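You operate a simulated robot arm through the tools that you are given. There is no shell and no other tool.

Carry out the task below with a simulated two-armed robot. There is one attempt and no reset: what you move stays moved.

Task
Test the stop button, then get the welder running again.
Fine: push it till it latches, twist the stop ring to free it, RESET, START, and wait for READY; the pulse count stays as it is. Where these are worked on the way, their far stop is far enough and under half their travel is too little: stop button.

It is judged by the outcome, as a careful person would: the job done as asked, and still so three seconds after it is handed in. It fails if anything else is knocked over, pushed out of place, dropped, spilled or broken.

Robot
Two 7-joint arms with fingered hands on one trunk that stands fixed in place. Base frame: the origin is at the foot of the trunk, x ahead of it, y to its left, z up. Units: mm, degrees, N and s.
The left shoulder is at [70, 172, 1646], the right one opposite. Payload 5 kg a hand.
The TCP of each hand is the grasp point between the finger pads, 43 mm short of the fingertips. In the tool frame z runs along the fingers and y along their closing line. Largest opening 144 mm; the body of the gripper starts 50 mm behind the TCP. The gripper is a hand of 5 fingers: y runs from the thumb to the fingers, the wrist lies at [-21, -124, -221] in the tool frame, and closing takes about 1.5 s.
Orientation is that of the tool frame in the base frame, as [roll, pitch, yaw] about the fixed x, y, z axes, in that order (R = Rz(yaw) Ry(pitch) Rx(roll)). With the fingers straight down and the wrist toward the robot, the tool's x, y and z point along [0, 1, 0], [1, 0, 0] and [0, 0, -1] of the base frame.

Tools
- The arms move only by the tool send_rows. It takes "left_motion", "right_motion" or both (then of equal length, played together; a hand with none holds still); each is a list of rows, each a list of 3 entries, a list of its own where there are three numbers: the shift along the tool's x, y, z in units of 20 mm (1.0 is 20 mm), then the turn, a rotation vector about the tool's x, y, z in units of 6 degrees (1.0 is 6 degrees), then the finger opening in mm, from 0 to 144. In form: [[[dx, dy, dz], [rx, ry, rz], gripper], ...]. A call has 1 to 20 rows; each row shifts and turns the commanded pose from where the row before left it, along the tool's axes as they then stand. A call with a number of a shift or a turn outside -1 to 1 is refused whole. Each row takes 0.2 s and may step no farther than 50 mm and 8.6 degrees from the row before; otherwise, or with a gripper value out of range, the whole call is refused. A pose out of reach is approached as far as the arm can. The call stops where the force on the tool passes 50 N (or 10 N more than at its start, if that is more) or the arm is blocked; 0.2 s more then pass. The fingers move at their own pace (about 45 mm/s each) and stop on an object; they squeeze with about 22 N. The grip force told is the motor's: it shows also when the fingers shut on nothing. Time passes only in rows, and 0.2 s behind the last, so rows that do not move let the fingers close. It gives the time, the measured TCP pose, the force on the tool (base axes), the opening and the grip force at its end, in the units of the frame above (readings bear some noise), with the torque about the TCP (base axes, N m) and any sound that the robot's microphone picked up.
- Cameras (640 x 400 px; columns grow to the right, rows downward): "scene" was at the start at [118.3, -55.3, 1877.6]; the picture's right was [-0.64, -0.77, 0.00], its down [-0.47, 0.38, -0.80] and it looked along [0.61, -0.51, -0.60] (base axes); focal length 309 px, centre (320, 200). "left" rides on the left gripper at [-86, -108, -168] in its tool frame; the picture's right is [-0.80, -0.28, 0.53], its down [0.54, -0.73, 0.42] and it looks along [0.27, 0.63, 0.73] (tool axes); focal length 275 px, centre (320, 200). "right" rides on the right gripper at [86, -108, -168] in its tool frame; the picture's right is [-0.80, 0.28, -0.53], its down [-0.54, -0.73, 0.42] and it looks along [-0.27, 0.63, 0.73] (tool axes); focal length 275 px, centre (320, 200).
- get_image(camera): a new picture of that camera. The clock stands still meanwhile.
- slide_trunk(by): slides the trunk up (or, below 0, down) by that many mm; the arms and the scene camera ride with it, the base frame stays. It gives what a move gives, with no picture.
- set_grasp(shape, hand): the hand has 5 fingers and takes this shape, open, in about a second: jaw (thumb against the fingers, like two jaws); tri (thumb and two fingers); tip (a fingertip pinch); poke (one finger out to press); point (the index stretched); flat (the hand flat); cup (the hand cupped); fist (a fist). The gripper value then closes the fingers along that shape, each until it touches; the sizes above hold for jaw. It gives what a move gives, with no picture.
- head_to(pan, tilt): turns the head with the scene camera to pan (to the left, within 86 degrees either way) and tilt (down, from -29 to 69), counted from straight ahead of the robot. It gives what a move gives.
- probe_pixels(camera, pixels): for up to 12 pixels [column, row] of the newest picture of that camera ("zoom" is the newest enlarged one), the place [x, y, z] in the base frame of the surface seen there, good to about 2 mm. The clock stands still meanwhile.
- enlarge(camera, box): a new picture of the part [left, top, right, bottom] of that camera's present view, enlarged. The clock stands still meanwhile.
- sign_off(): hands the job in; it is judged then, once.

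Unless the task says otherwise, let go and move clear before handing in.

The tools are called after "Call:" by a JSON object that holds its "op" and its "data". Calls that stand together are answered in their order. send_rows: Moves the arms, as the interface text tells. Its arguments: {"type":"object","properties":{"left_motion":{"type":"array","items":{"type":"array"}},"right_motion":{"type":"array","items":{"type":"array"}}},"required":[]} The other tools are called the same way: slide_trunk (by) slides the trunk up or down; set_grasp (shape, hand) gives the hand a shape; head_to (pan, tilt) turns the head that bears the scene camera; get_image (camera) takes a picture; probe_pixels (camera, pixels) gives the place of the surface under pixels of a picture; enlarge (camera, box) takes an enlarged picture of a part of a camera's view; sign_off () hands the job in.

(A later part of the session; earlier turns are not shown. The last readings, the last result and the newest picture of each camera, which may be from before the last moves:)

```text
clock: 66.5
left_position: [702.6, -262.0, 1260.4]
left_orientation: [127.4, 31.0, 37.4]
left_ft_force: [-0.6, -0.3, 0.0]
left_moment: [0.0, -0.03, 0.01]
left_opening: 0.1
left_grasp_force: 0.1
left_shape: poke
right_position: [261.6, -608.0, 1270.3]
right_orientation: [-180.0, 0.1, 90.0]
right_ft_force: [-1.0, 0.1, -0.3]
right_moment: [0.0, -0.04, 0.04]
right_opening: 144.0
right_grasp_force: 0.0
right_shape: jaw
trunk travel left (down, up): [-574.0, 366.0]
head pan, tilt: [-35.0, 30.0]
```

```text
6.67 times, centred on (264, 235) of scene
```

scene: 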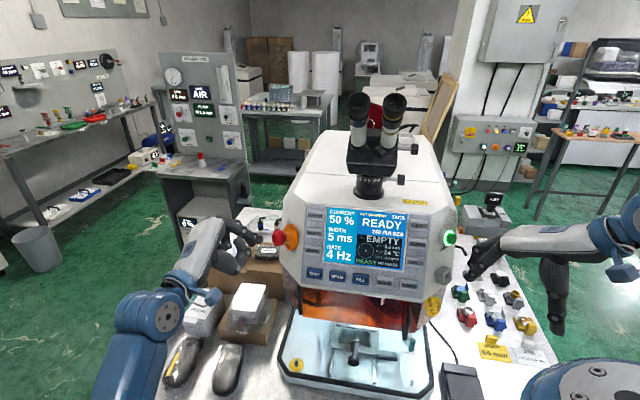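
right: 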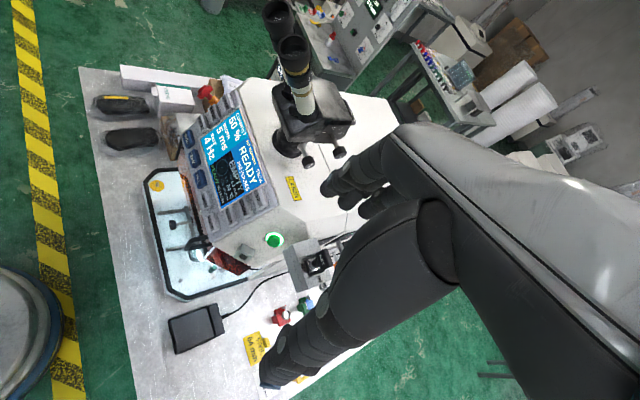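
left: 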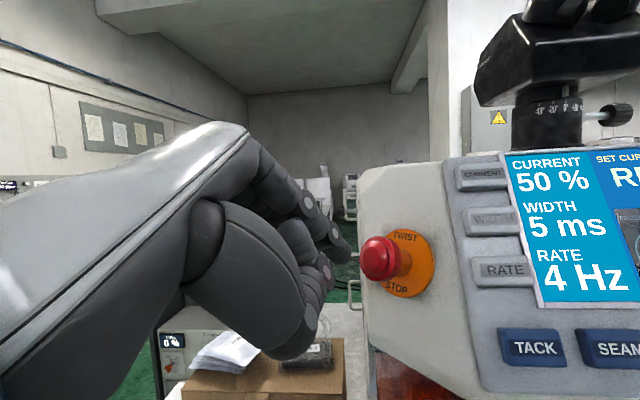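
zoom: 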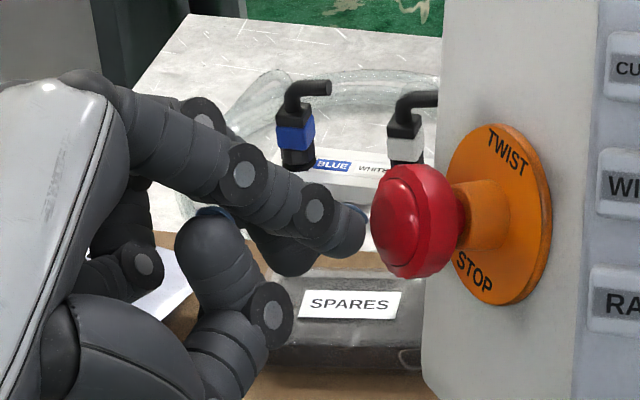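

Call:
{"op": "probe_pixels", "data": {"camera": "zoom", "pixels": [[350, 232], [360, 228], [358, 215], [345, 245], [330, 235], [395, 212], [380, 205], [400, 185], [400, 245], [415, 190], [288, 265], [305, 255]]}}

Call:
{"op": "enlarge", "data": {"camera": "left", "box": [310, 215, 400, 290]}}

Call:
{"op": "probe_pixels", "data": {"camera": "zoom", "pixels": [[295, 190], [285, 215], [270, 170], [260, 240], [240, 200], [350, 218], [320, 230], [220, 230]]}}

```text
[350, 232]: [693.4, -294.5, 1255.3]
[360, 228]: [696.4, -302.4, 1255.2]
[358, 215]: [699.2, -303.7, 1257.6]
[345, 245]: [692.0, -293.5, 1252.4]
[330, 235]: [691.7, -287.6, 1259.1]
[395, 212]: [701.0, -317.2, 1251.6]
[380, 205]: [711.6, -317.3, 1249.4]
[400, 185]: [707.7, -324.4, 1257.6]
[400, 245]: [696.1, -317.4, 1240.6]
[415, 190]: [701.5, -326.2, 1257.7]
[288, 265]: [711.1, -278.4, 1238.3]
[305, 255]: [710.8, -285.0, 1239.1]
```

```text
5.33 times, centred on (355, 252) of left
```

zoom: 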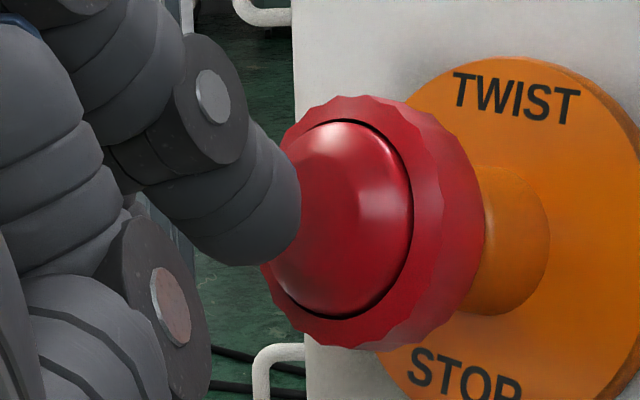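

```text
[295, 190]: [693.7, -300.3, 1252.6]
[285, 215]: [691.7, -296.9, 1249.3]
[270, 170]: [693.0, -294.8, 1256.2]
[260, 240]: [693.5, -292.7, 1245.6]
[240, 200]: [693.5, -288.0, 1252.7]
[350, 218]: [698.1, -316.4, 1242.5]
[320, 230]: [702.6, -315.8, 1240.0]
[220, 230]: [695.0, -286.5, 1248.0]
```

The index tip is near (701,-305,1250) and the axis there is (704.7,-305,1245), so I'll correct by about 5 mm while closing the gap, then press in 1.5 mm steps.

Call:
{"op": "send_rows", "data": {"left_motion": [[[0.032, -0.01, 0.14], [0, 0, 0], 144], [[0.032, -0.01, 0.14], [0, 0, 0], 144], [[0.032, -0.01, 0.14], [0, 0, 0], 144], [[-0.0264, 0, 0.07], [0, 0, 0], 144], [[-0.0264, 0, 0.07], [0, 0, 0], 144], [[-0.0264, 0, 0.07], [0, 0, 0], 144], [[-0.0264, 0, 0.07], [0, 0, 0], 144]]}}

Call:
{"op": "enlarge", "data": {"camera": "left", "box": [310, 215, 400, 290]}}

Call:
{"op": "get_image", "data": {"camera": "scene"}}

```text
clock: 68.1
left_position: [705.8, -274.8, 1252.9]
left_orientation: [127.3, 31.2, 37.0]
left_ft_force: [-0.4, 2.9, 2.0]
left_moment: [0.0, -0.01, 0.03]
left_opening: 0.0
left_grasp_force: 0.2
left_shape: poke
right_position: [262.6, -607.3, 1270.9]
right_orientation: [180.0, 0.0, 90.0]
right_ft_force: [-0.1, 0.6, 0.1]
right_moment: [0.02, -0.02, 0.0]
right_opening: 144.2
right_grasp_force: 0.0
right_shape: jaw
trunk travel left (down, up): [-574.0, 366.0]
head pan, tilt: [-35.0, 30.0]
```

```text
5.33 times, centred on (355, 252) of left
```

zoom: 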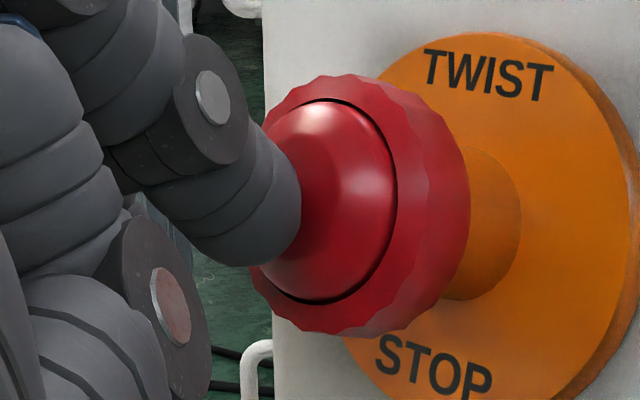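

```text
taken
```

scene: 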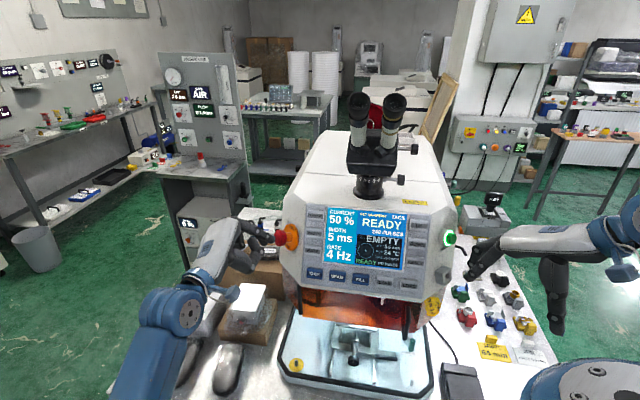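

Contact has begun (force about 3.5 N along the normal). I'll keep pressing in 1 mm steps.

Call:
{"op": "send_rows", "data": {"left_motion": [[[-0.0176, 0, 0.0468], [0, 0, 0], 144], [[-0.0176, 0, 0.0468], [0, 0, 0], 144], [[-0.0176, 0, 0.0468], [0, 0, 0], 144], [[-0.0176, 0, 0.0468], [0, 0, 0], 144]]}}

Call:
{"op": "enlarge", "data": {"camera": "left", "box": [310, 215, 400, 290]}}

Call:
{"op": "enlarge", "data": {"camera": "scene", "box": [216, 195, 472, 355]}}

```text
clock: 69.1
left_position: [707.2, -276.5, 1251.0]
left_orientation: [127.2, 31.2, 37.2]
left_ft_force: [-1.5, 18.2, 6.9]
left_moment: [-0.09, 0.06, -0.14]
left_opening: 0.0
left_grasp_force: 0.1
left_shape: poke
right_position: [261.1, -604.2, 1273.6]
right_orientation: [-180.0, 0.1, 90.0]
right_ft_force: [0.4, -0.9, 0.1]
right_moment: [-0.02, -0.01, 0.02]
right_opening: 143.9
right_grasp_force: 0.0
right_shape: jaw
trunk travel left (down, up): [-574.0, 366.0]
head pan, tilt: [-35.0, 30.0]
heard: click
```

```text
5.33 times, centred on (355, 252) of left
```

zoom: 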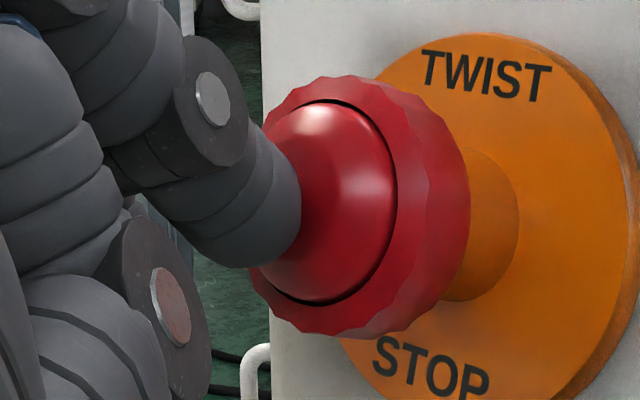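

```text
2.50 times, centred on (344, 275) of scene
```

zoom: 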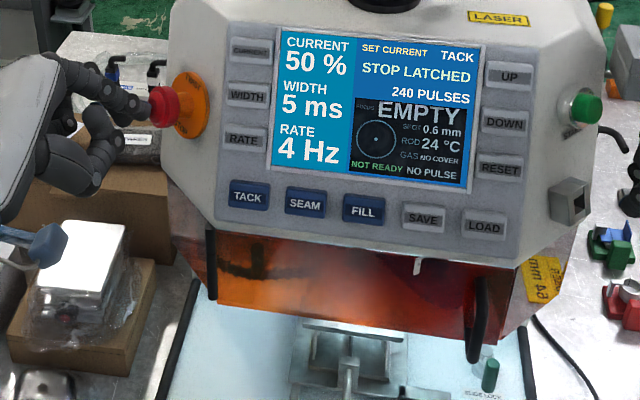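

It clicked: the display reads STOP LATCHED / NOT READY, and 240 pulses is unchanged. I'll nudge 2 mm more to make sure the button is at its far stop.

Call:
{"op": "send_rows", "data": {"left_motion": [[[-0.0176, 0, 0.0468], [0, 0, 0], 144], [[-0.0176, 0, 0.0468], [0, 0, 0], 144], [[0, 0, 0], [0, 0, 0], 144]]}}

Call:
{"op": "enlarge", "data": {"camera": "left", "box": [310, 215, 400, 290]}}

```text
clock: 69.9
left_position: [706.7, -276.0, 1252.2]
left_orientation: [127.1, 31.2, 37.2]
left_ft_force: [2.4, 27.1, 12.0]
left_moment: [-0.3, -0.02, 0.02]
left_opening: 0.0
left_grasp_force: 0.1
left_shape: poke
right_position: [261.8, -603.2, 1274.5]
right_orientation: [179.9, 0.2, 90.1]
right_ft_force: [0.0, -0.1, -0.2]
right_moment: [0.02, -0.04, 0.01]
right_opening: 143.9
right_grasp_force: 0.1
right_shape: jaw
trunk travel left (down, up): [-574.0, 366.0]
head pan, tilt: [-35.0, 30.0]
```

```text
5.33 times, centred on (355, 252) of left
```

zoom: 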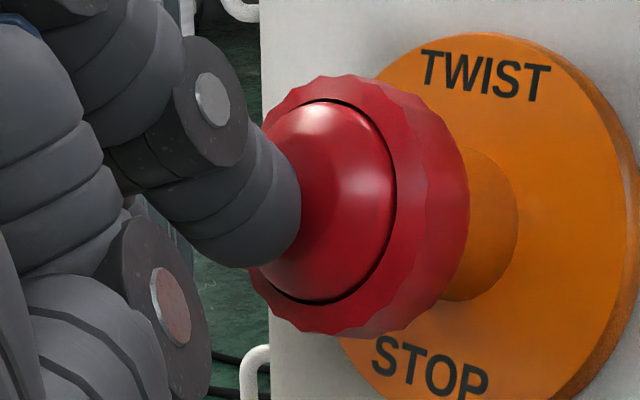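

Force rose to about 30 N with no more motion, so it is at its far stop. I'll back off 40 mm and look at the head.

Call:
{"op": "send_rows", "data": {"left_motion": [[[0.088, 0, -0.234], [0, 0, 0], 144], [[0.088, 0, -0.234], [0, 0, 0], 144], [[0.141, 0, -0.374], [0, 0, 0], 144], [[0.141, 0, -0.374], [0, 0, 0], 144], [[0.176, 0, -0.468], [0, 0, 0], 144], [[0.176, 0, -0.468], [0, 0, 0], 144], [[0, 0, 0], [0, 0, 0], 144]]}}

Call:
{"op": "enlarge", "data": {"camera": "left", "box": [320, 215, 430, 310]}}

Call:
{"op": "enlarge", "data": {"camera": "scene", "box": [216, 195, 472, 355]}}

```text
clock: 71.5
left_position: [706.0, -238.1, 1267.4]
left_orientation: [127.4, 31.2, 37.1]
left_ft_force: [0.9, -0.2, 0.9]
left_moment: [-0.05, 0.03, -0.01]
left_opening: 0.1
left_grasp_force: 0.0
left_shape: poke
right_position: [261.5, -607.5, 1271.7]
right_orientation: [-180.0, 0.0, 89.9]
right_ft_force: [0.5, 0.0, -0.7]
right_moment: [-0.06, -0.02, -0.01]
right_opening: 143.9
right_grasp_force: 0.0
right_shape: jaw
trunk travel left (down, up): [-574.0, 366.0]
head pan, tilt: [-35.0, 30.0]
```

```text
4.21 times, centred on (375, 262) of left
```

zoom: 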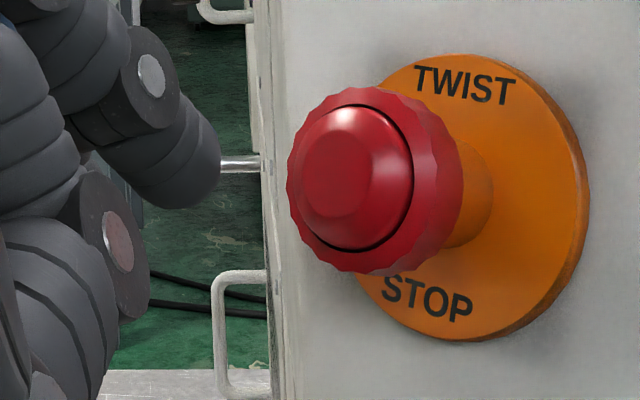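

```text
2.50 times, centred on (344, 275) of scene
```

zoom: 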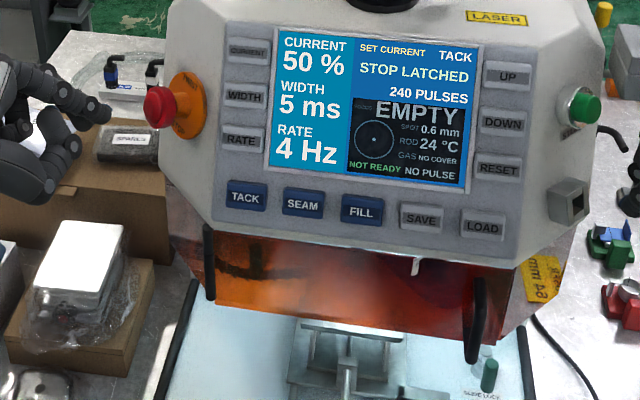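

STOP LATCHED remains. Next I need to twist the ring, so I'll switch the left hand to the "tri" shape and look at its geometry.

Call:
{"op": "set_grasp", "data": {"shape": "tri", "hand": "left"}}

Call:
{"op": "get_image", "data": {"camera": "left"}}

Call:
{"op": "enlarge", "data": {"camera": "scene", "box": [166, 190, 326, 290]}}

```text
clock: 72.4
left_position: [706.1, -237.0, 1265.7]
left_orientation: [127.4, 31.1, 37.2]
left_ft_force: [-0.9, -0.7, -0.8]
left_moment: [0.0, -0.01, -0.02]
left_opening: 143.9
left_grasp_force: 0.1
left_shape: tri
right_position: [262.1, -607.6, 1271.4]
right_orientation: [179.9, -0.1, 90.0]
right_ft_force: [-0.4, 0.0, 0.1]
right_moment: [0.0, -0.01, -0.01]
right_opening: 143.9
right_grasp_force: 0.1
right_shape: jaw
trunk travel left (down, up): [-574.0, 366.0]
head pan, tilt: [-35.0, 30.0]
```

```text
taken
```

left: 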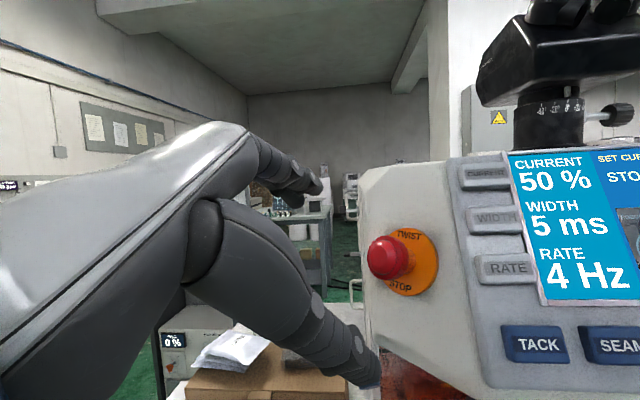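

```text
4.00 times, centred on (246, 240) of scene
```

zoom: 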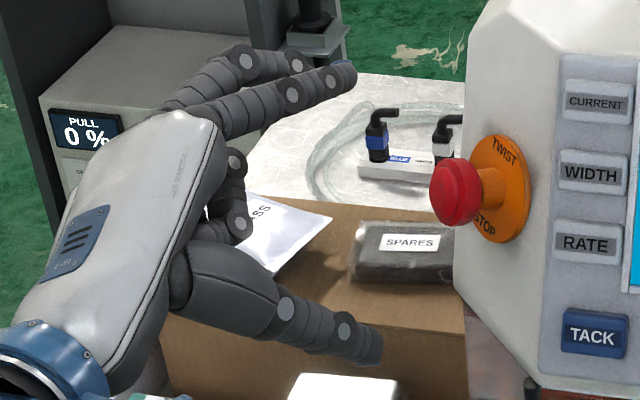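

Tri opens with two fingers above and the thumb below the button line. I'll re-measure the head's rim and plate for an accurate axis.

Call:
{"op": "enlarge", "data": {"camera": "left", "box": [350, 220, 450, 305]}}

Call:
{"op": "probe_pixels", "data": {"camera": "zoom", "pixels": [[135, 255], [255, 235], [190, 155], [195, 335], [195, 245], [122, 260], [315, 235], [205, 125], [215, 365], [420, 70], [380, 470], [540, 270]]}}

```text
4.71 times, centred on (400, 262) of left
```

zoom: 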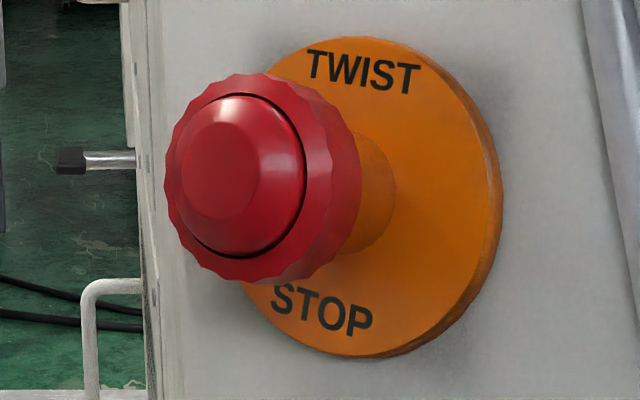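

```text
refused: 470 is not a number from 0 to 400
```

Call:
{"op": "probe_pixels", "data": {"camera": "zoom", "pixels": [[178, 185], [300, 165], [240, 97], [238, 253], [238, 175], [168, 190], [325, 160], [245, 82], [245, 270], [370, 45], [370, 350], [490, 190]]}}

```text
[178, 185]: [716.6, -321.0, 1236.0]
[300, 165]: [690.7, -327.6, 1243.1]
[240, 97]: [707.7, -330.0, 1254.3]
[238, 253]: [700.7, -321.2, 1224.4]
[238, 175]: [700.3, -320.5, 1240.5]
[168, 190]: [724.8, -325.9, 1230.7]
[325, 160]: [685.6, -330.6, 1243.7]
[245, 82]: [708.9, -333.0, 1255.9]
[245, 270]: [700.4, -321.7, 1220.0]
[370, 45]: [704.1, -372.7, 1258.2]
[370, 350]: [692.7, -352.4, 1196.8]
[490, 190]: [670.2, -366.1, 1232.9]
```

The rim centre has moved in about 5 mm to (704,-325,1239.5), and the axis passes through the plate centre (703,-364,1227). I'll align the tool with the axis, pre-roll it -15°, narrow the opening to 90 and go to a 60 mm stand-off.

Call:
{"op": "send_rows", "data": {"left_motion": [[[0, 0, 0], [0.02, -0.854, 0], 90], [[0, 0, 0], [0.02, -0.854, 0], 90], [[0, 0, 0], [0.02, -0.854, 0], 90], [[0, 0, 0], [0.02, -0.854, 0], 90], [[0, 0, 0], [0, 0, -0.85], 90], [[0, 0, 0], [0, 0, -0.85], 90], [[0, 0, 0], [0, 0, -0.8], 90], [[-0.022, 0.035, 0.6], [0, 0, 0], 90], [[-0.022, 0.035, 0.6], [0, 0, 0], 90], [[0, 0, 0], [0, 0, 0], 90]]}}

Call:
{"op": "get_image", "data": {"camera": "left"}}

Call:
{"op": "enlarge", "data": {"camera": "scene", "box": [166, 190, 326, 290]}}

```text
clock: 74.6
left_position: [708.2, -260.6, 1257.1]
left_orientation: [122.9, 55.0, 26.2]
left_ft_force: [0.1, -0.1, 0.4]
left_moment: [-0.01, -0.02, 0.03]
left_opening: 90.1
left_grasp_force: 0.1
left_shape: tri
right_position: [261.2, -608.0, 1271.6]
right_orientation: [180.0, 0.0, 89.9]
right_ft_force: [-0.5, 0.3, 0.4]
right_moment: [0.0, 0.02, -0.01]
right_opening: 143.9
right_grasp_force: 0.0
right_shape: jaw
trunk travel left (down, up): [-574.0, 366.0]
head pan, tilt: [-35.0, 30.0]
```

```text
taken
```

left: 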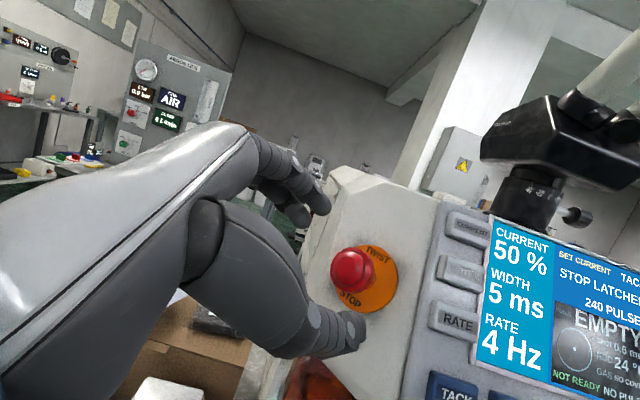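

```text
4.00 times, centred on (246, 240) of scene
```

zoom: 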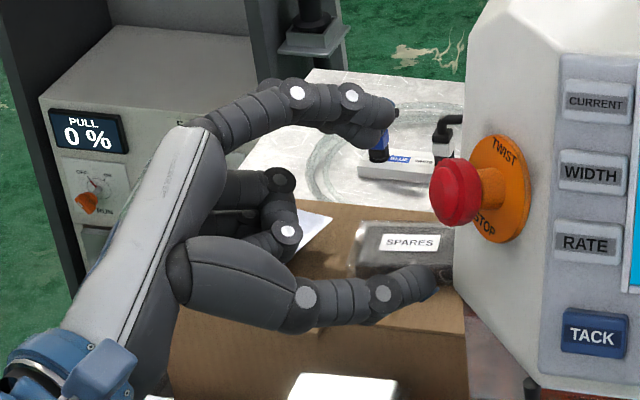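

The hand is axis-aligned, off by about 3 mm sideways. I'll correct that and advance 40 mm so the fingers straddle the head.

Call:
{"op": "send_rows", "data": {"left_motion": [[[-0.048, 0, 0.3], [0, 0, 0], 90], [[-0.048, 0, 0.3], [0, 0, 0], 90], [[-0.048, 0, 0.3], [0, 0, 0], 90], [[-0.048, 0, 0.3], [0, 0, 0], 90], [[0, 0, 0.4], [0, 0, 0], 90], [[0, 0, 0.4], [0, 0, 0], 90], [[0, 0, 0], [0, 0, 0], 90]]}}

Call:
{"op": "enlarge", "data": {"camera": "left", "box": [260, 160, 420, 370]}}

Call:
{"op": "enlarge", "data": {"camera": "scene", "box": [206, 195, 326, 280]}}

```text
clock: 76.2
left_position: [703.6, -297.6, 1251.3]
left_orientation: [122.9, 55.0, 26.2]
left_ft_force: [0.9, 0.6, -0.1]
left_moment: [0.02, -0.03, 0.0]
left_opening: 90.0
left_grasp_force: 0.1
left_shape: tri
right_position: [261.6, -607.8, 1271.6]
right_orientation: [-180.0, 0.0, 90.0]
right_ft_force: [0.9, -0.3, 0.3]
right_moment: [0.03, 0.01, -0.01]
right_opening: 143.9
right_grasp_force: 0.0
right_shape: jaw
trunk travel left (down, up): [-574.0, 366.0]
head pan, tilt: [-35.0, 30.0]
```

```text
1.90 times, centred on (340, 265) of left
```

zoom: 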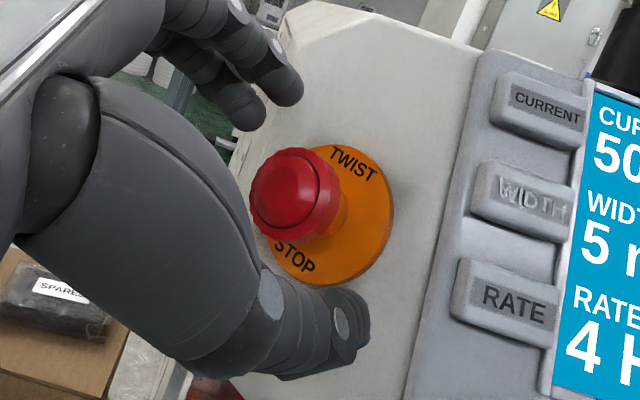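

```text
4.71 times, centred on (266, 238) of scene
```

zoom: 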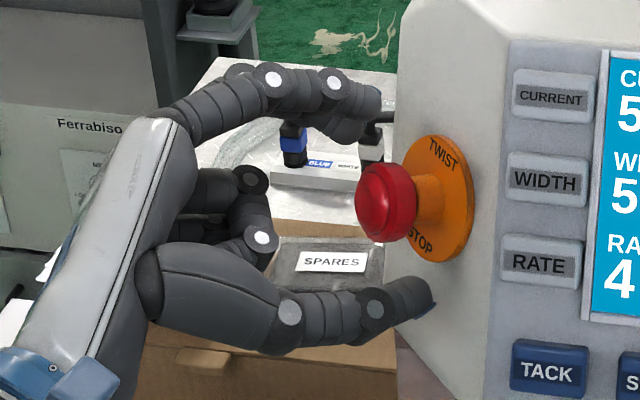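

Call:
{"op": "probe_pixels", "data": {"camera": "zoom", "pixels": [[430, 300], [415, 295], [425, 285], [377, 100], [365, 100], [355, 125], [375, 310], [395, 200], [330, 85]]}}

Call:
{"op": "enlarge", "data": {"camera": "left", "box": [260, 160, 420, 370]}}

Call:
{"op": "probe_pixels", "data": {"camera": "zoom", "pixels": [[360, 300], [345, 320], [335, 300], [362, 330], [290, 95], [297, 75], [255, 115], [240, 100], [300, 200], [410, 330]]}}

```text
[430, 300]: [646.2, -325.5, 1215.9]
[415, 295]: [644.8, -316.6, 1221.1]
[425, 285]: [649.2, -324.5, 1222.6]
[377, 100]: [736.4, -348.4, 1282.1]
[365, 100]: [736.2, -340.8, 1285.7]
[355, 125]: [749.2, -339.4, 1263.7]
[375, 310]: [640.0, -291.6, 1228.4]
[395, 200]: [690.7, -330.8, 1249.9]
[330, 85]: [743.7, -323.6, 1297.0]
```

```text
1.90 times, centred on (340, 265) of left
```

zoom: 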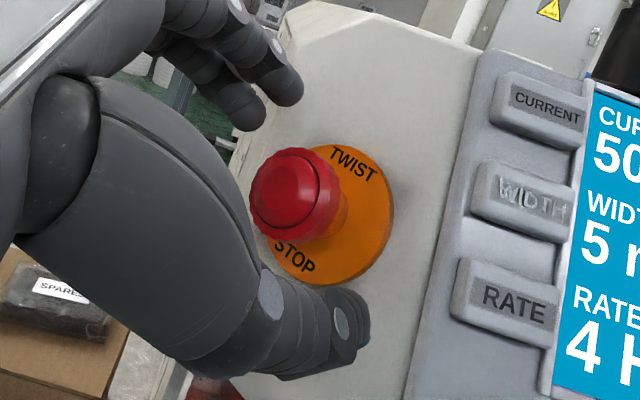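

```text
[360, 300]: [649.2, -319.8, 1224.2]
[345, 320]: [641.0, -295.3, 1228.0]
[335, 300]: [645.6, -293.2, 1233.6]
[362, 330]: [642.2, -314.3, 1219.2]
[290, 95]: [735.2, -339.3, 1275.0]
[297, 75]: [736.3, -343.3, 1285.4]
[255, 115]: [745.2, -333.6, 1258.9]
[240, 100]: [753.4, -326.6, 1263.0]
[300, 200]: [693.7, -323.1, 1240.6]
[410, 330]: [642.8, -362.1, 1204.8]
```

Finger tips and thumb tip are symmetric across the head, about 4 mm off in tool x; tips sit 28 mm above the plate. I'll shift 4 mm, advance 22 mm, and then close gently on the red rim.

Call:
{"op": "send_rows", "data": {"left_motion": [[[0.05, 0, 0.275], [0, 0, 0], 90], [[0.05, 0, 0.275], [0, 0, 0], 90], [[0.05, 0, 0.275], [0, 0, 0], 90], [[0.05, 0, 0.275], [0, 0, 0], 90], [[0, 0, 0], [0, 0, 0], 90]]}}

Call:
{"op": "enlarge", "data": {"camera": "scene", "box": [206, 195, 326, 280]}}

Call:
{"op": "enlarge", "data": {"camera": "left", "box": [260, 160, 420, 370]}}

```text
clock: 77.4
left_position: [705.2, -320.2, 1240.1]
left_orientation: [122.8, 55.0, 26.1]
left_ft_force: [0.0, 0.2, -1.0]
left_moment: [0.0, 0.02, 0.03]
left_opening: 90.0
left_grasp_force: 0.1
left_shape: tri
right_position: [261.9, -608.7, 1271.3]
right_orientation: [180.0, 0.0, 90.0]
right_ft_force: [-0.4, -0.7, 0.1]
right_moment: [0.03, -0.02, -0.01]
right_opening: 144.0
right_grasp_force: 0.1
right_shape: jaw
trunk travel left (down, up): [-574.0, 366.0]
head pan, tilt: [-35.0, 30.0]
```

```text
4.71 times, centred on (266, 238) of scene
```

zoom: 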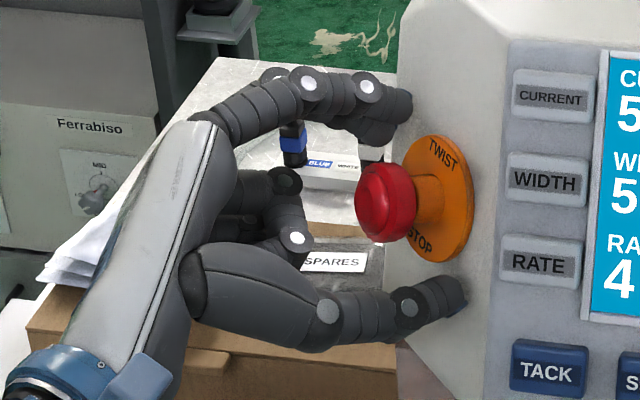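

```text
1.90 times, centred on (340, 265) of left
```

zoom: 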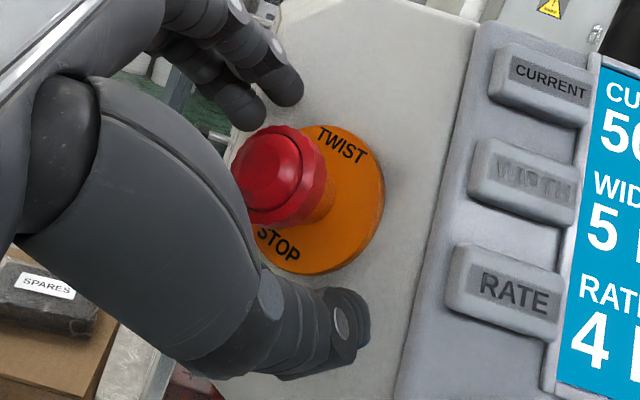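

The tips are about 3 mm above the plate, so I'll back out 4 mm and then close on the head.

Call:
{"op": "send_rows", "data": {"left_motion": [[[0, 0, -0.2], [0, 0, 0], 80], [[0, 0, 0], [0, 0, 0], 70], [[0, 0, 0], [0, 0, 0], 60], [[0, 0, 0], [0, 0, 0], 50], [[0, 0, 0], [0, 0, 0], 40], [[0, 0, 0], [0, 0, 0], 30], [[0, 0, 0], [0, 0, 0], 30], [[0, 0, 0], [0, 0, 0], 30], [[0, 0, 0], [0, 0, 0], 30]]}}

Call:
{"op": "enlarge", "data": {"camera": "scene", "box": [206, 195, 326, 280]}}

Call:
{"op": "enlarge", "data": {"camera": "left", "box": [260, 160, 420, 370]}}

```text
clock: 79.4
left_position: [705.1, -316.6, 1240.3]
left_orientation: [123.2, 55.1, 26.4]
left_ft_force: [-1.6, -3.5, -2.4]
left_moment: [0.06, 0.06, -0.13]
left_opening: 29.4
left_grasp_force: 21.8
left_shape: tri
right_position: [260.9, -607.5, 1270.5]
right_orientation: [179.9, -0.1, 90.0]
right_ft_force: [-0.6, -0.6, 0.8]
right_moment: [-0.01, 0.02, 0.0]
right_opening: 143.9
right_grasp_force: 0.1
right_shape: jaw
trunk travel left (down, up): [-574.0, 366.0]
head pan, tilt: [-35.0, 30.0]
```

```text
4.71 times, centred on (266, 238) of scene
```

zoom: 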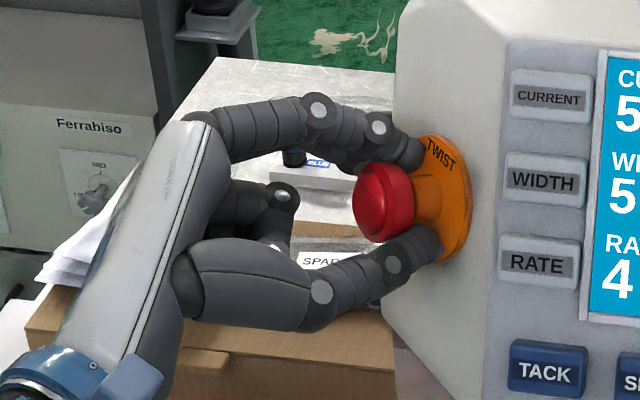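

```text
1.90 times, centred on (340, 265) of left
```

zoom: 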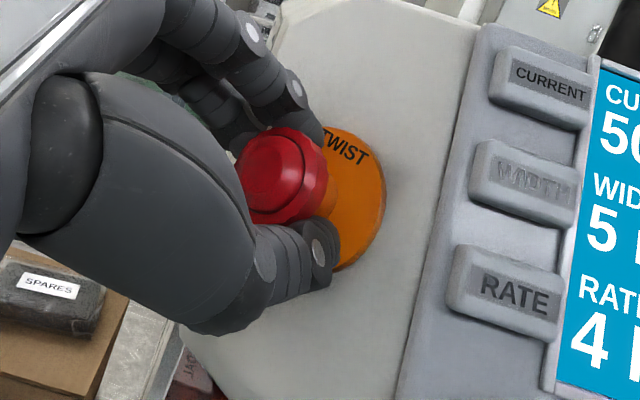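

The hand has the head gripped (29 mm at the tips, 21.8 N). I'll twist clockwise (+ about tool z) by 24° and check the head and display.

Call:
{"op": "send_rows", "data": {"left_motion": [[[0, 0, 0], [0, 0, 0.7], 25], [[0, 0, 0], [0, 0, 0.7], 25], [[0, 0, 0], [0, 0, 0.7], 25], [[0, 0, 0], [0, 0, 0.7], 25], [[0, 0, 0], [0, 0, 0.7], 25], [[0, 0, 0], [0, 0, 0.7], 25]]}}

Call:
{"op": "enlarge", "data": {"camera": "scene", "box": [206, 195, 398, 315]}}

Call:
{"op": "enlarge", "data": {"camera": "left", "box": [260, 160, 420, 370]}}

```text
clock: 80.8
left_position: [706.9, -317.9, 1239.4]
left_orientation: [111.8, 32.5, 10.4]
left_ft_force: [-1.1, -11.1, -4.8]
left_moment: [0.14, 0.07, -0.14]
left_opening: 27.9
left_grasp_force: 21.5
left_shape: tri
right_position: [260.6, -609.4, 1270.1]
right_orientation: [179.9, 0.0, 90.1]
right_ft_force: [0.2, -0.9, -0.4]
right_moment: [0.0, -0.01, 0.0]
right_opening: 143.9
right_grasp_force: 0.1
right_shape: jaw
trunk travel left (down, up): [-574.0, 366.0]
head pan, tilt: [-35.0, 30.0]
```

```text
3.33 times, centred on (302, 255) of scene
```

zoom: 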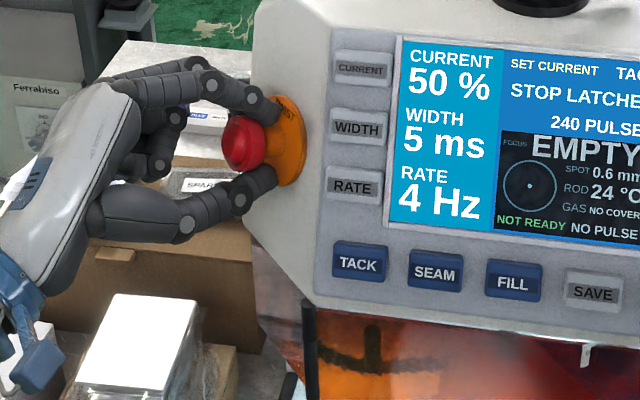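

```text
1.90 times, centred on (340, 265) of left
```

zoom: 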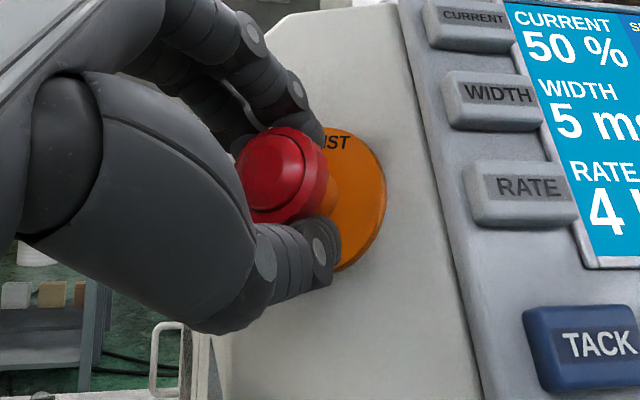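

Still STOP LATCHED, and almost no torque (≈0.03 N m); the plate text did not turn. I'll continue the twist another 36° and watch.

Call:
{"op": "send_rows", "data": {"left_motion": [[[0, 0, 0], [0, 0, 1], 20], [[0, 0, 0], [0, 0, 1], 20], [[0, 0, 0], [0, 0, 1], 20], [[0, 0, 0], [0, 0, 1], 20], [[0, 0, 0], [0, 0, 1], 20], [[0, 0, 0], [0, 0, 1], 20]]}}

Call:
{"op": "enlarge", "data": {"camera": "scene", "box": [206, 195, 398, 315]}}

Call:
{"op": "enlarge", "data": {"camera": "left", "box": [260, 160, 420, 370]}}

```text
clock: 82.2
left_position: [711.2, -315.9, 1238.2]
left_orientation: [108.2, -1.5, -2.1]
left_ft_force: [19.4, -9.7, -3.8]
left_moment: [0.06, 0.32, 1.05]
left_opening: 26.9
left_grasp_force: 22.4
left_shape: tri
right_position: [264.1, -609.3, 1269.8]
right_orientation: [-179.8, -0.1, 90.0]
right_ft_force: [-0.1, -0.3, 0.3]
right_moment: [0.0, 0.02, -0.02]
right_opening: 144.2
right_grasp_force: 0.0
right_shape: jaw
trunk travel left (down, up): [-574.0, 366.0]
head pan, tilt: [-35.0, 30.0]
```

```text
3.33 times, centred on (302, 255) of scene
```

zoom: 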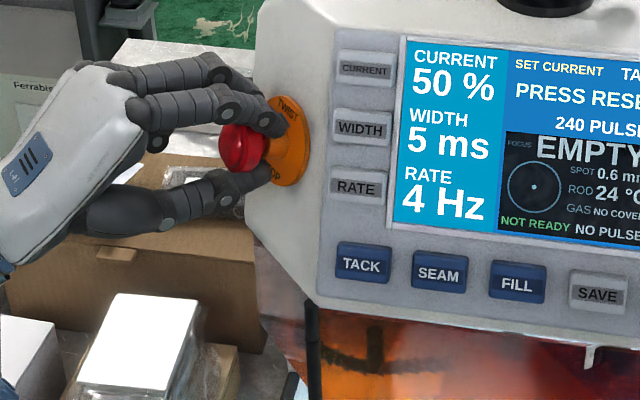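

```text
1.90 times, centred on (340, 265) of left
```

zoom: 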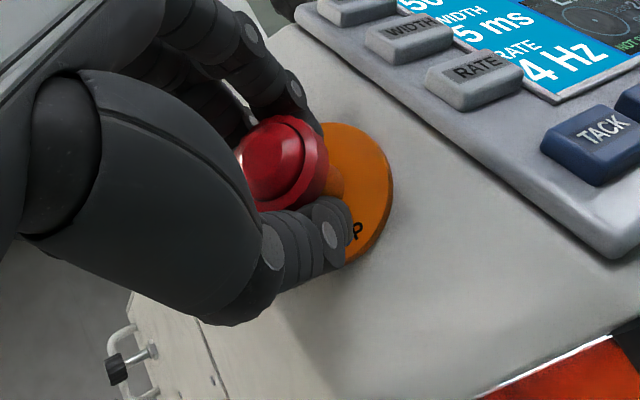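

The display now reads PRESS RESET: the twist freed the stop. I'll open the fingers and back straight out along the axis.

Call:
{"op": "send_rows", "data": {"left_motion": [[[0, 0, 0], [0, 0, 0], 60], [[0, 0, 0], [0, 0, 0], 80], [[0, 0, 0], [0, 0, 0], 90], [[0, 0, 0], [0, 0, 0], 90], [[0, 0, 0], [0, 0, 0], 90], [[0, 0, 0], [0, 0, 0], 90]]}}

Call:
{"op": "enlarge", "data": {"camera": "scene", "box": [206, 195, 398, 315]}}

```text
clock: 83.6
left_position: [705.4, -315.6, 1239.2]
left_orientation: [108.2, -1.5, -2.3]
left_ft_force: [-0.2, 0.6, -0.4]
left_moment: [0.03, 0.01, 0.0]
left_opening: 89.4
left_grasp_force: 0.0
left_shape: tri
right_position: [262.6, -608.4, 1270.7]
right_orientation: [-179.9, 0.0, 90.1]
right_ft_force: [0.3, -1.1, -0.6]
right_moment: [0.0, 0.01, 0.02]
right_opening: 144.2
right_grasp_force: 0.1
right_shape: jaw
trunk travel left (down, up): [-574.0, 366.0]
head pan, tilt: [-35.0, 30.0]
```

```text
3.33 times, centred on (302, 255) of scene
```

zoom: 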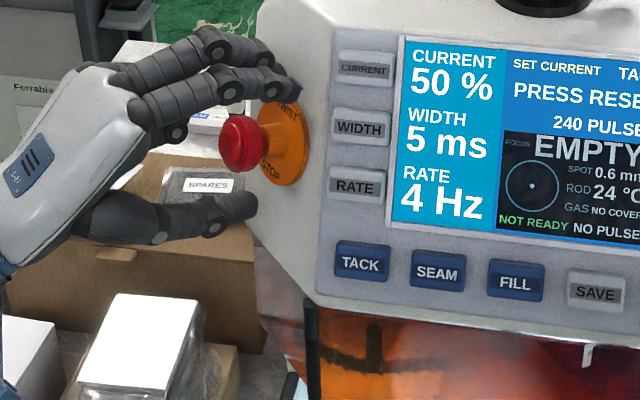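

Released with PRESS RESET still shown. I'll back the left hand straight out 140 mm along the axis.

Call:
{"op": "send_rows", "data": {"left_motion": [[[0, 0, -0.5], [0, 0, 0], 90], [[0, 0, -0.5], [0, 0, 0], 90], [[0, 0, -0.5], [0, 0, 0], 90], [[0, 0, -0.7], [0, 0, 0], 90], [[0, 0, -0.8], [0, 0, 0], 90], [[0, 0, -0.8], [0, 0, 0], 90], [[0, 0, -0.8], [0, 0, 0], 90], [[0, 0, -0.8], [0, 0, 0], 90], [[0, 0, -0.8], [0, 0, 0], 90], [[0, 0, -0.8], [0, 0, 0], 90], [[0, 0, -0.8], [0, 0, 0], 90], [[0, 0, -0.8], [0, 0, 0], 90]]}}

Call:
{"op": "get_image", "data": {"camera": "scene"}}

```text
clock: 86.2
left_position: [711.3, -148.6, 1293.7]
left_orientation: [108.2, -1.6, -2.3]
left_ft_force: [-0.4, -0.4, 0.7]
left_moment: [0.0, -0.01, 0.04]
left_opening: 89.8
left_grasp_force: 0.0
left_shape: tri
right_position: [260.8, -606.2, 1271.6]
right_orientation: [-179.9, 0.0, 90.0]
right_ft_force: [-0.6, -0.5, -1.1]
right_moment: [-0.04, 0.0, 0.02]
right_opening: 144.1
right_grasp_force: 0.1
right_shape: jaw
trunk travel left (down, up): [-574.0, 366.0]
head pan, tilt: [-35.0, 30.0]
```

```text
taken
```

scene: 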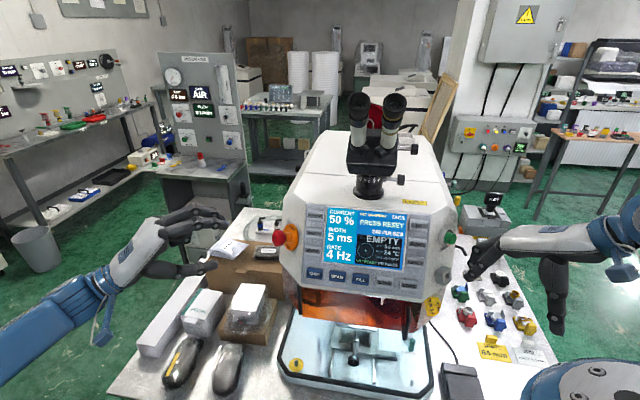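

The left hand is clear. I'll raise the trunk 270 mm so the right arm has a comfortable reach to RESET, and set the right hand to poke.

Call:
{"op": "slide_trunk", "data": {"by": 270}}

Call:
{"op": "set_grasp", "data": {"shape": "poke", "hand": "right"}}

Call:
{"op": "head_to", "data": {"pan": -45, "tilt": 45}}

Call:
{"op": "get_image", "data": {"camera": "scene"}}

Call:
{"op": "get_image", "data": {"camera": "right"}}

```text
clock: 88.9
left_position: [711.0, -149.3, 1563.3]
left_orientation: [108.1, -1.5, -2.2]
left_ft_force: [-0.4, -0.3, 0.3]
left_moment: [0.01, 0.0, -0.03]
left_opening: 89.7
left_grasp_force: 0.2
left_shape: tri
right_position: [261.0, -607.8, 1541.1]
right_orientation: [180.0, 0.0, 90.0]
right_ft_force: [0.0, -0.7, 0.5]
right_moment: [-0.03, 0.01, 0.01]
right_opening: 143.8
right_grasp_force: 0.1
right_shape: jaw
trunk travel left (down, up): [-844.0, 96.0]
head pan, tilt: [-35.0, 30.0]
```

```text
clock: 89.8
left_position: [711.2, -150.8, 1564.0]
left_orientation: [108.2, -1.6, -2.1]
left_ft_force: [0.4, -0.2, -0.7]
left_moment: [0.0, 0.0, 0.0]
left_opening: 89.8
left_grasp_force: 0.1
left_shape: tri
right_position: [261.5, -607.2, 1540.1]
right_orientation: [180.0, 0.1, 90.0]
right_ft_force: [-0.6, 0.5, -0.5]
right_moment: [0.0, -0.04, 0.02]
right_opening: 0.0
right_grasp_force: 0.1
right_shape: poke
trunk travel left (down, up): [-844.0, 96.0]
head pan, tilt: [-35.0, 30.0]
```

```text
clock: 90.6
left_position: [710.1, -150.6, 1564.4]
left_orientation: [108.1, -1.5, -2.3]
left_ft_force: [0.8, -0.6, 0.5]
left_moment: [0.0, 0.01, -0.03]
left_opening: 89.6
left_grasp_force: 0.2
left_shape: tri
right_position: [262.9, -607.7, 1540.3]
right_orientation: [-180.0, 0.0, 89.9]
right_ft_force: [0.1, 0.9, 0.4]
right_moment: [0.0, 0.03, -0.02]
right_opening: 0.0
right_grasp_force: 0.0
right_shape: poke
trunk travel left (down, up): [-844.0, 96.0]
head pan, tilt: [-45.0, 45.0]
```

```text
taken
```

scene: 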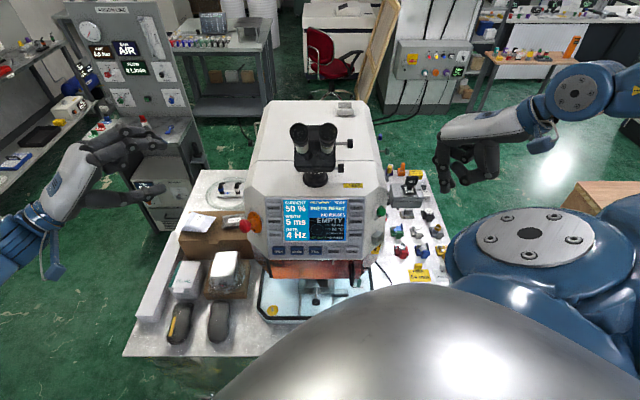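

```text
taken
```

right: 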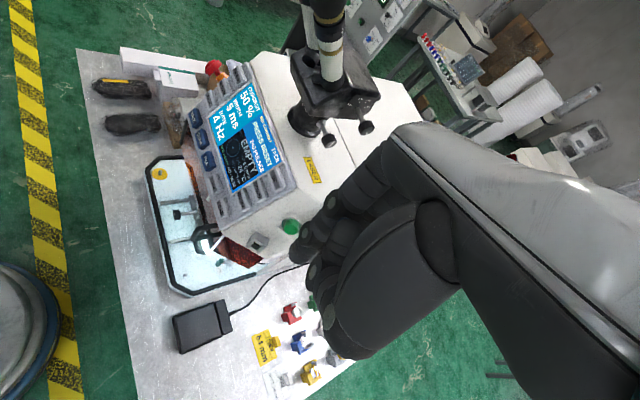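

The right arm has its elbow out and plenty of room. I'll first bring the right hand, still pointing down, to about (396,-520,1400), clear of the panel.

Call:
{"op": "send_rows", "data": {"right_motion": [[[0.55, 0.8375, 0.875], [0, 0, 0], 144], [[0.55, 0.8375, 0.875], [0, 0, 0], 144], [[0.55, 0.8375, 0.875], [0, 0, 0], 144], [[0.55, 0.8375, 0.875], [0, 0, 0], 144], [[0.55, 0.8375, 0.875], [0, 0, 0], 144], [[0.55, 0.8375, 0.875], [0, 0, 0], 144], [[0.55, 0.8375, 0.875], [0, 0, 0], 144], [[0.55, 0.8375, 0.875], [0, 0, 0], 144], [[0, 0, 0], [0, 0, 0], 144]]}}

Call:
{"op": "get_image", "data": {"camera": "scene"}}

Call:
{"op": "enlarge", "data": {"camera": "scene", "box": [280, 180, 440, 280]}}

```text
clock: 92.6
left_position: [710.6, -149.9, 1563.5]
left_orientation: [108.1, -1.5, -2.3]
left_ft_force: [-0.4, -0.6, 0.4]
left_moment: [-0.02, 0.01, 0.02]
left_opening: 89.7
left_grasp_force: 0.0
left_shape: tri
right_position: [395.9, -519.0, 1401.0]
right_orientation: [-179.9, 0.0, 90.0]
right_ft_force: [-0.1, 0.4, 0.2]
right_moment: [-0.01, 0.0, -0.01]
right_opening: 0.1
right_grasp_force: 0.1
right_shape: poke
trunk travel left (down, up): [-844.0, 96.0]
head pan, tilt: [-45.0, 45.0]
```

```text
taken
```

scene: 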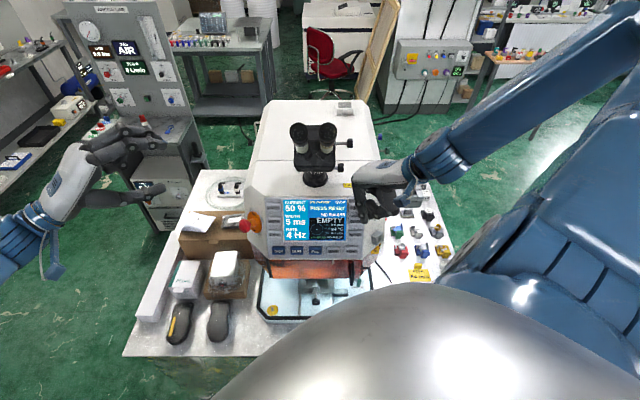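

```text
4.00 times, centred on (360, 230) of scene
```

zoom: 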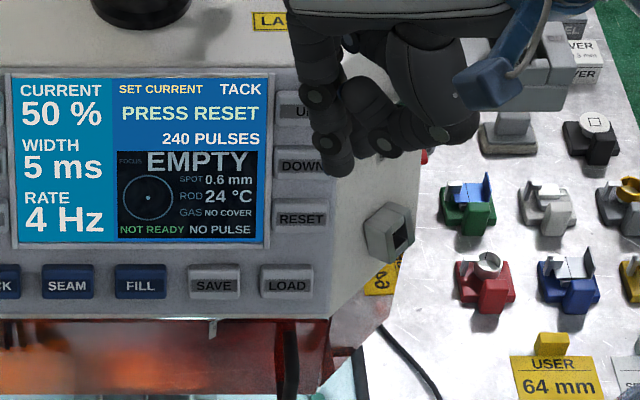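

Call:
{"op": "probe_pixels", "data": {"camera": "zoom", "pixels": [[302, 220], [280, 210], [324, 210], [280, 230], [324, 232], [290, 165], [287, 286], [330, 160], [338, 215], [300, 192], [300, 250], [213, 286]]}}

Call:
{"op": "send_rows", "data": {"right_motion": [[[0, 0, 0], [-0.917, 0.016, 0.76], 144], [[0, 0, 0], [-0.917, 0.016, 0.76], 144], [[0, 0, 0], [-0.917, 0.016, 0.76], 144], [[0, 0, 0], [-0.917, 0.016, 0.76], 144], [[0, 0, 0], [-0.917, 0.016, 0.76], 144], [[0, 0, 0], [-0.917, 0.016, 0.76], 144], [[0, 0, 0], [-0.917, 0.016, 0.76], 144], [[0, 0, 0], [-0.917, 0.016, 0.76], 144], [[0, 0, 0], [0, 0, 0], 144]]}}

Call:
{"op": "get_image", "data": {"camera": "scene"}}

Call:
{"op": "get_image", "data": {"camera": "right"}}

```text
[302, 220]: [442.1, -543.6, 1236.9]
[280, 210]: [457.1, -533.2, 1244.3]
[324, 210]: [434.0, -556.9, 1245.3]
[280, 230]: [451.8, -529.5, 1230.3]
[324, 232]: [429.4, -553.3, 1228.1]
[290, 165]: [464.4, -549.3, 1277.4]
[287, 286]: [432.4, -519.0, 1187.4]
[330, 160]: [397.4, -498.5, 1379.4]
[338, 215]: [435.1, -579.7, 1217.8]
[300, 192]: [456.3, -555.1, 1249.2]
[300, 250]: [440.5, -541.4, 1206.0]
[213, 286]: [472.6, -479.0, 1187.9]
```

```text
clock: 94.6
left_position: [709.6, -150.8, 1563.8]
left_orientation: [108.1, -1.5, -2.3]
left_ft_force: [-0.1, 0.5, -0.1]
left_moment: [-0.01, 0.0, 0.0]
left_opening: 89.6
left_grasp_force: 0.0
left_shape: tri
right_position: [406.1, -538.6, 1388.4]
right_orientation: [138.6, -13.7, 56.9]
right_ft_force: [0.5, -0.3, 0.6]
right_moment: [-0.05, 0.0, 0.03]
right_opening: 0.0
right_grasp_force: 0.0
right_shape: poke
right hand out of reach, approached as far as the arm can: row 2, 3, 4, 5
trunk travel left (down, up): [-844.0, 96.0]
head pan, tilt: [-45.0, 45.0]
```

```text
taken
```

scene: 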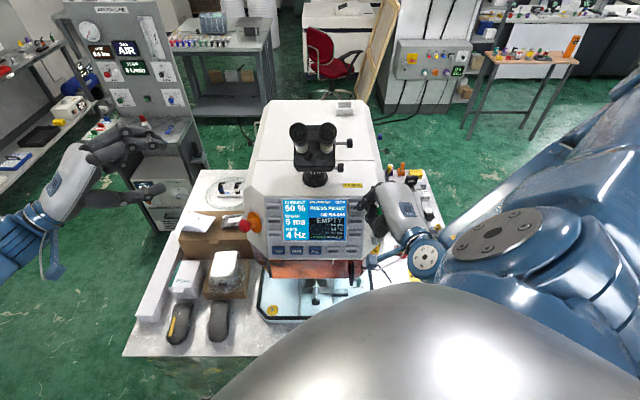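

```text
taken
```

right: 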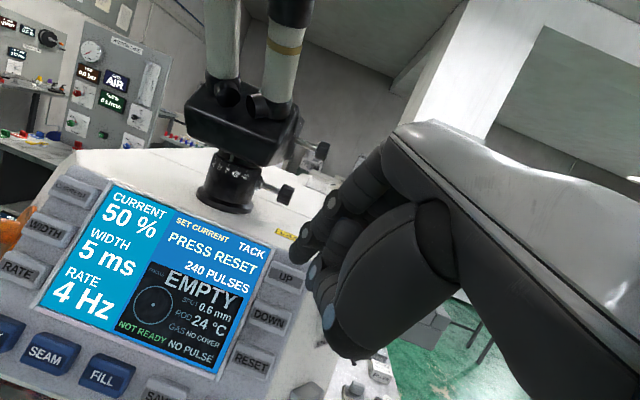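

The orientation came out as intended, but the position is about 25 mm off since some rows were out of reach in transit. I'll let it settle with still rows and re-read.

Call:
{"op": "send_rows", "data": {"right_motion": [[[0, 0, 0], [0, 0, 0], 144], [[0, 0, 0], [0, 0, 0], 144], [[0, 0, 0], [0, 0, 0], 144]]}}

Call:
{"op": "enlarge", "data": {"camera": "right", "box": [200, 150, 440, 400]}}

Call:
{"op": "enlarge", "data": {"camera": "scene", "box": [310, 170, 430, 260]}}

```text
clock: 95.4
left_position: [710.1, -150.4, 1564.5]
left_orientation: [108.2, -1.6, -2.3]
left_ft_force: [-1.1, 0.0, -0.1]
left_moment: [0.0, -0.01, 0.0]
left_opening: 89.7
left_grasp_force: 0.0
left_shape: tri
right_position: [406.5, -537.9, 1388.1]
right_orientation: [138.5, -13.8, 57.0]
right_ft_force: [0.0, 0.1, 0.4]
right_moment: [0.0, -0.01, 0.03]
right_opening: 0.0
right_grasp_force: 0.1
right_shape: poke
trunk travel left (down, up): [-844.0, 96.0]
head pan, tilt: [-45.0, 45.0]
```

```text
1.60 times, centred on (320, 275) of right
```

zoom: 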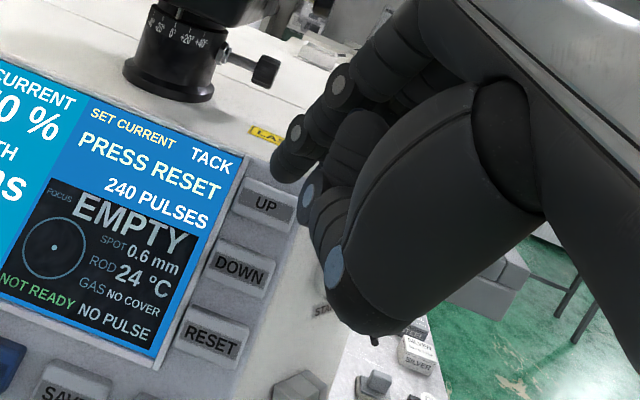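

```text
4.44 times, centred on (370, 215) of scene
```

zoom: 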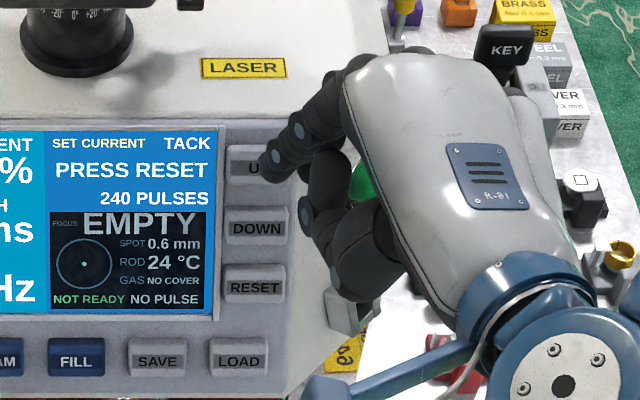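

Call:
{"op": "probe_pixels", "data": {"camera": "zoom", "pixels": [[268, 172], [275, 165], [285, 155], [280, 175], [300, 130], [305, 215], [256, 287], [235, 275], [275, 300]]}}

Call:
{"op": "enlarge", "data": {"camera": "right", "box": [200, 150, 440, 400]}}

Call:
{"op": "probe_pixels", "data": {"camera": "zoom", "pixels": [[285, 172], [278, 165], [295, 155], [300, 170], [297, 132], [308, 195], [320, 180], [210, 335], [238, 267], [265, 205]]}}

```text
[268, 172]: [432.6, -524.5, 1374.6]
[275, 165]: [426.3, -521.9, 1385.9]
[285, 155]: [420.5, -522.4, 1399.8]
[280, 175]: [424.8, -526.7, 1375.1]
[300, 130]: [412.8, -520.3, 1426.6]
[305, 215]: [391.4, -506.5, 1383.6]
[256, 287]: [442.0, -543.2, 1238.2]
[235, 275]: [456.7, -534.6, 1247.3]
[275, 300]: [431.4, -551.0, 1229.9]
```

```text
1.60 times, centred on (320, 275) of right
```

zoom: 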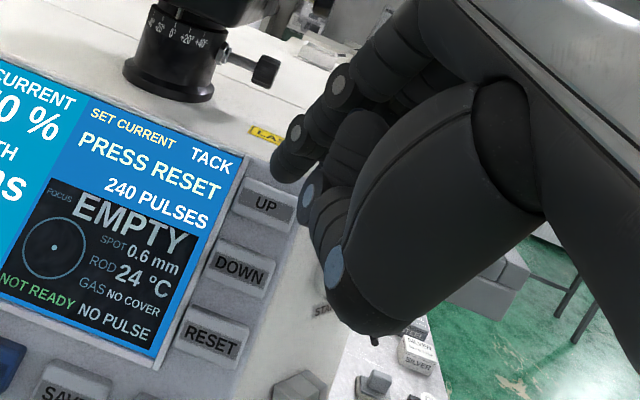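

```text
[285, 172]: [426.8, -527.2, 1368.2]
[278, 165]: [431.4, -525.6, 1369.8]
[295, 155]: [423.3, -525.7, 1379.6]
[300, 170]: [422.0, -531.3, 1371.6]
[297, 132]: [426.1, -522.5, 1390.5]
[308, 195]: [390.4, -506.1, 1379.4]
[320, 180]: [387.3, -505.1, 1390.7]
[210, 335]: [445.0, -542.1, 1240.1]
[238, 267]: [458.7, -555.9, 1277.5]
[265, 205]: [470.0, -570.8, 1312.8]
```

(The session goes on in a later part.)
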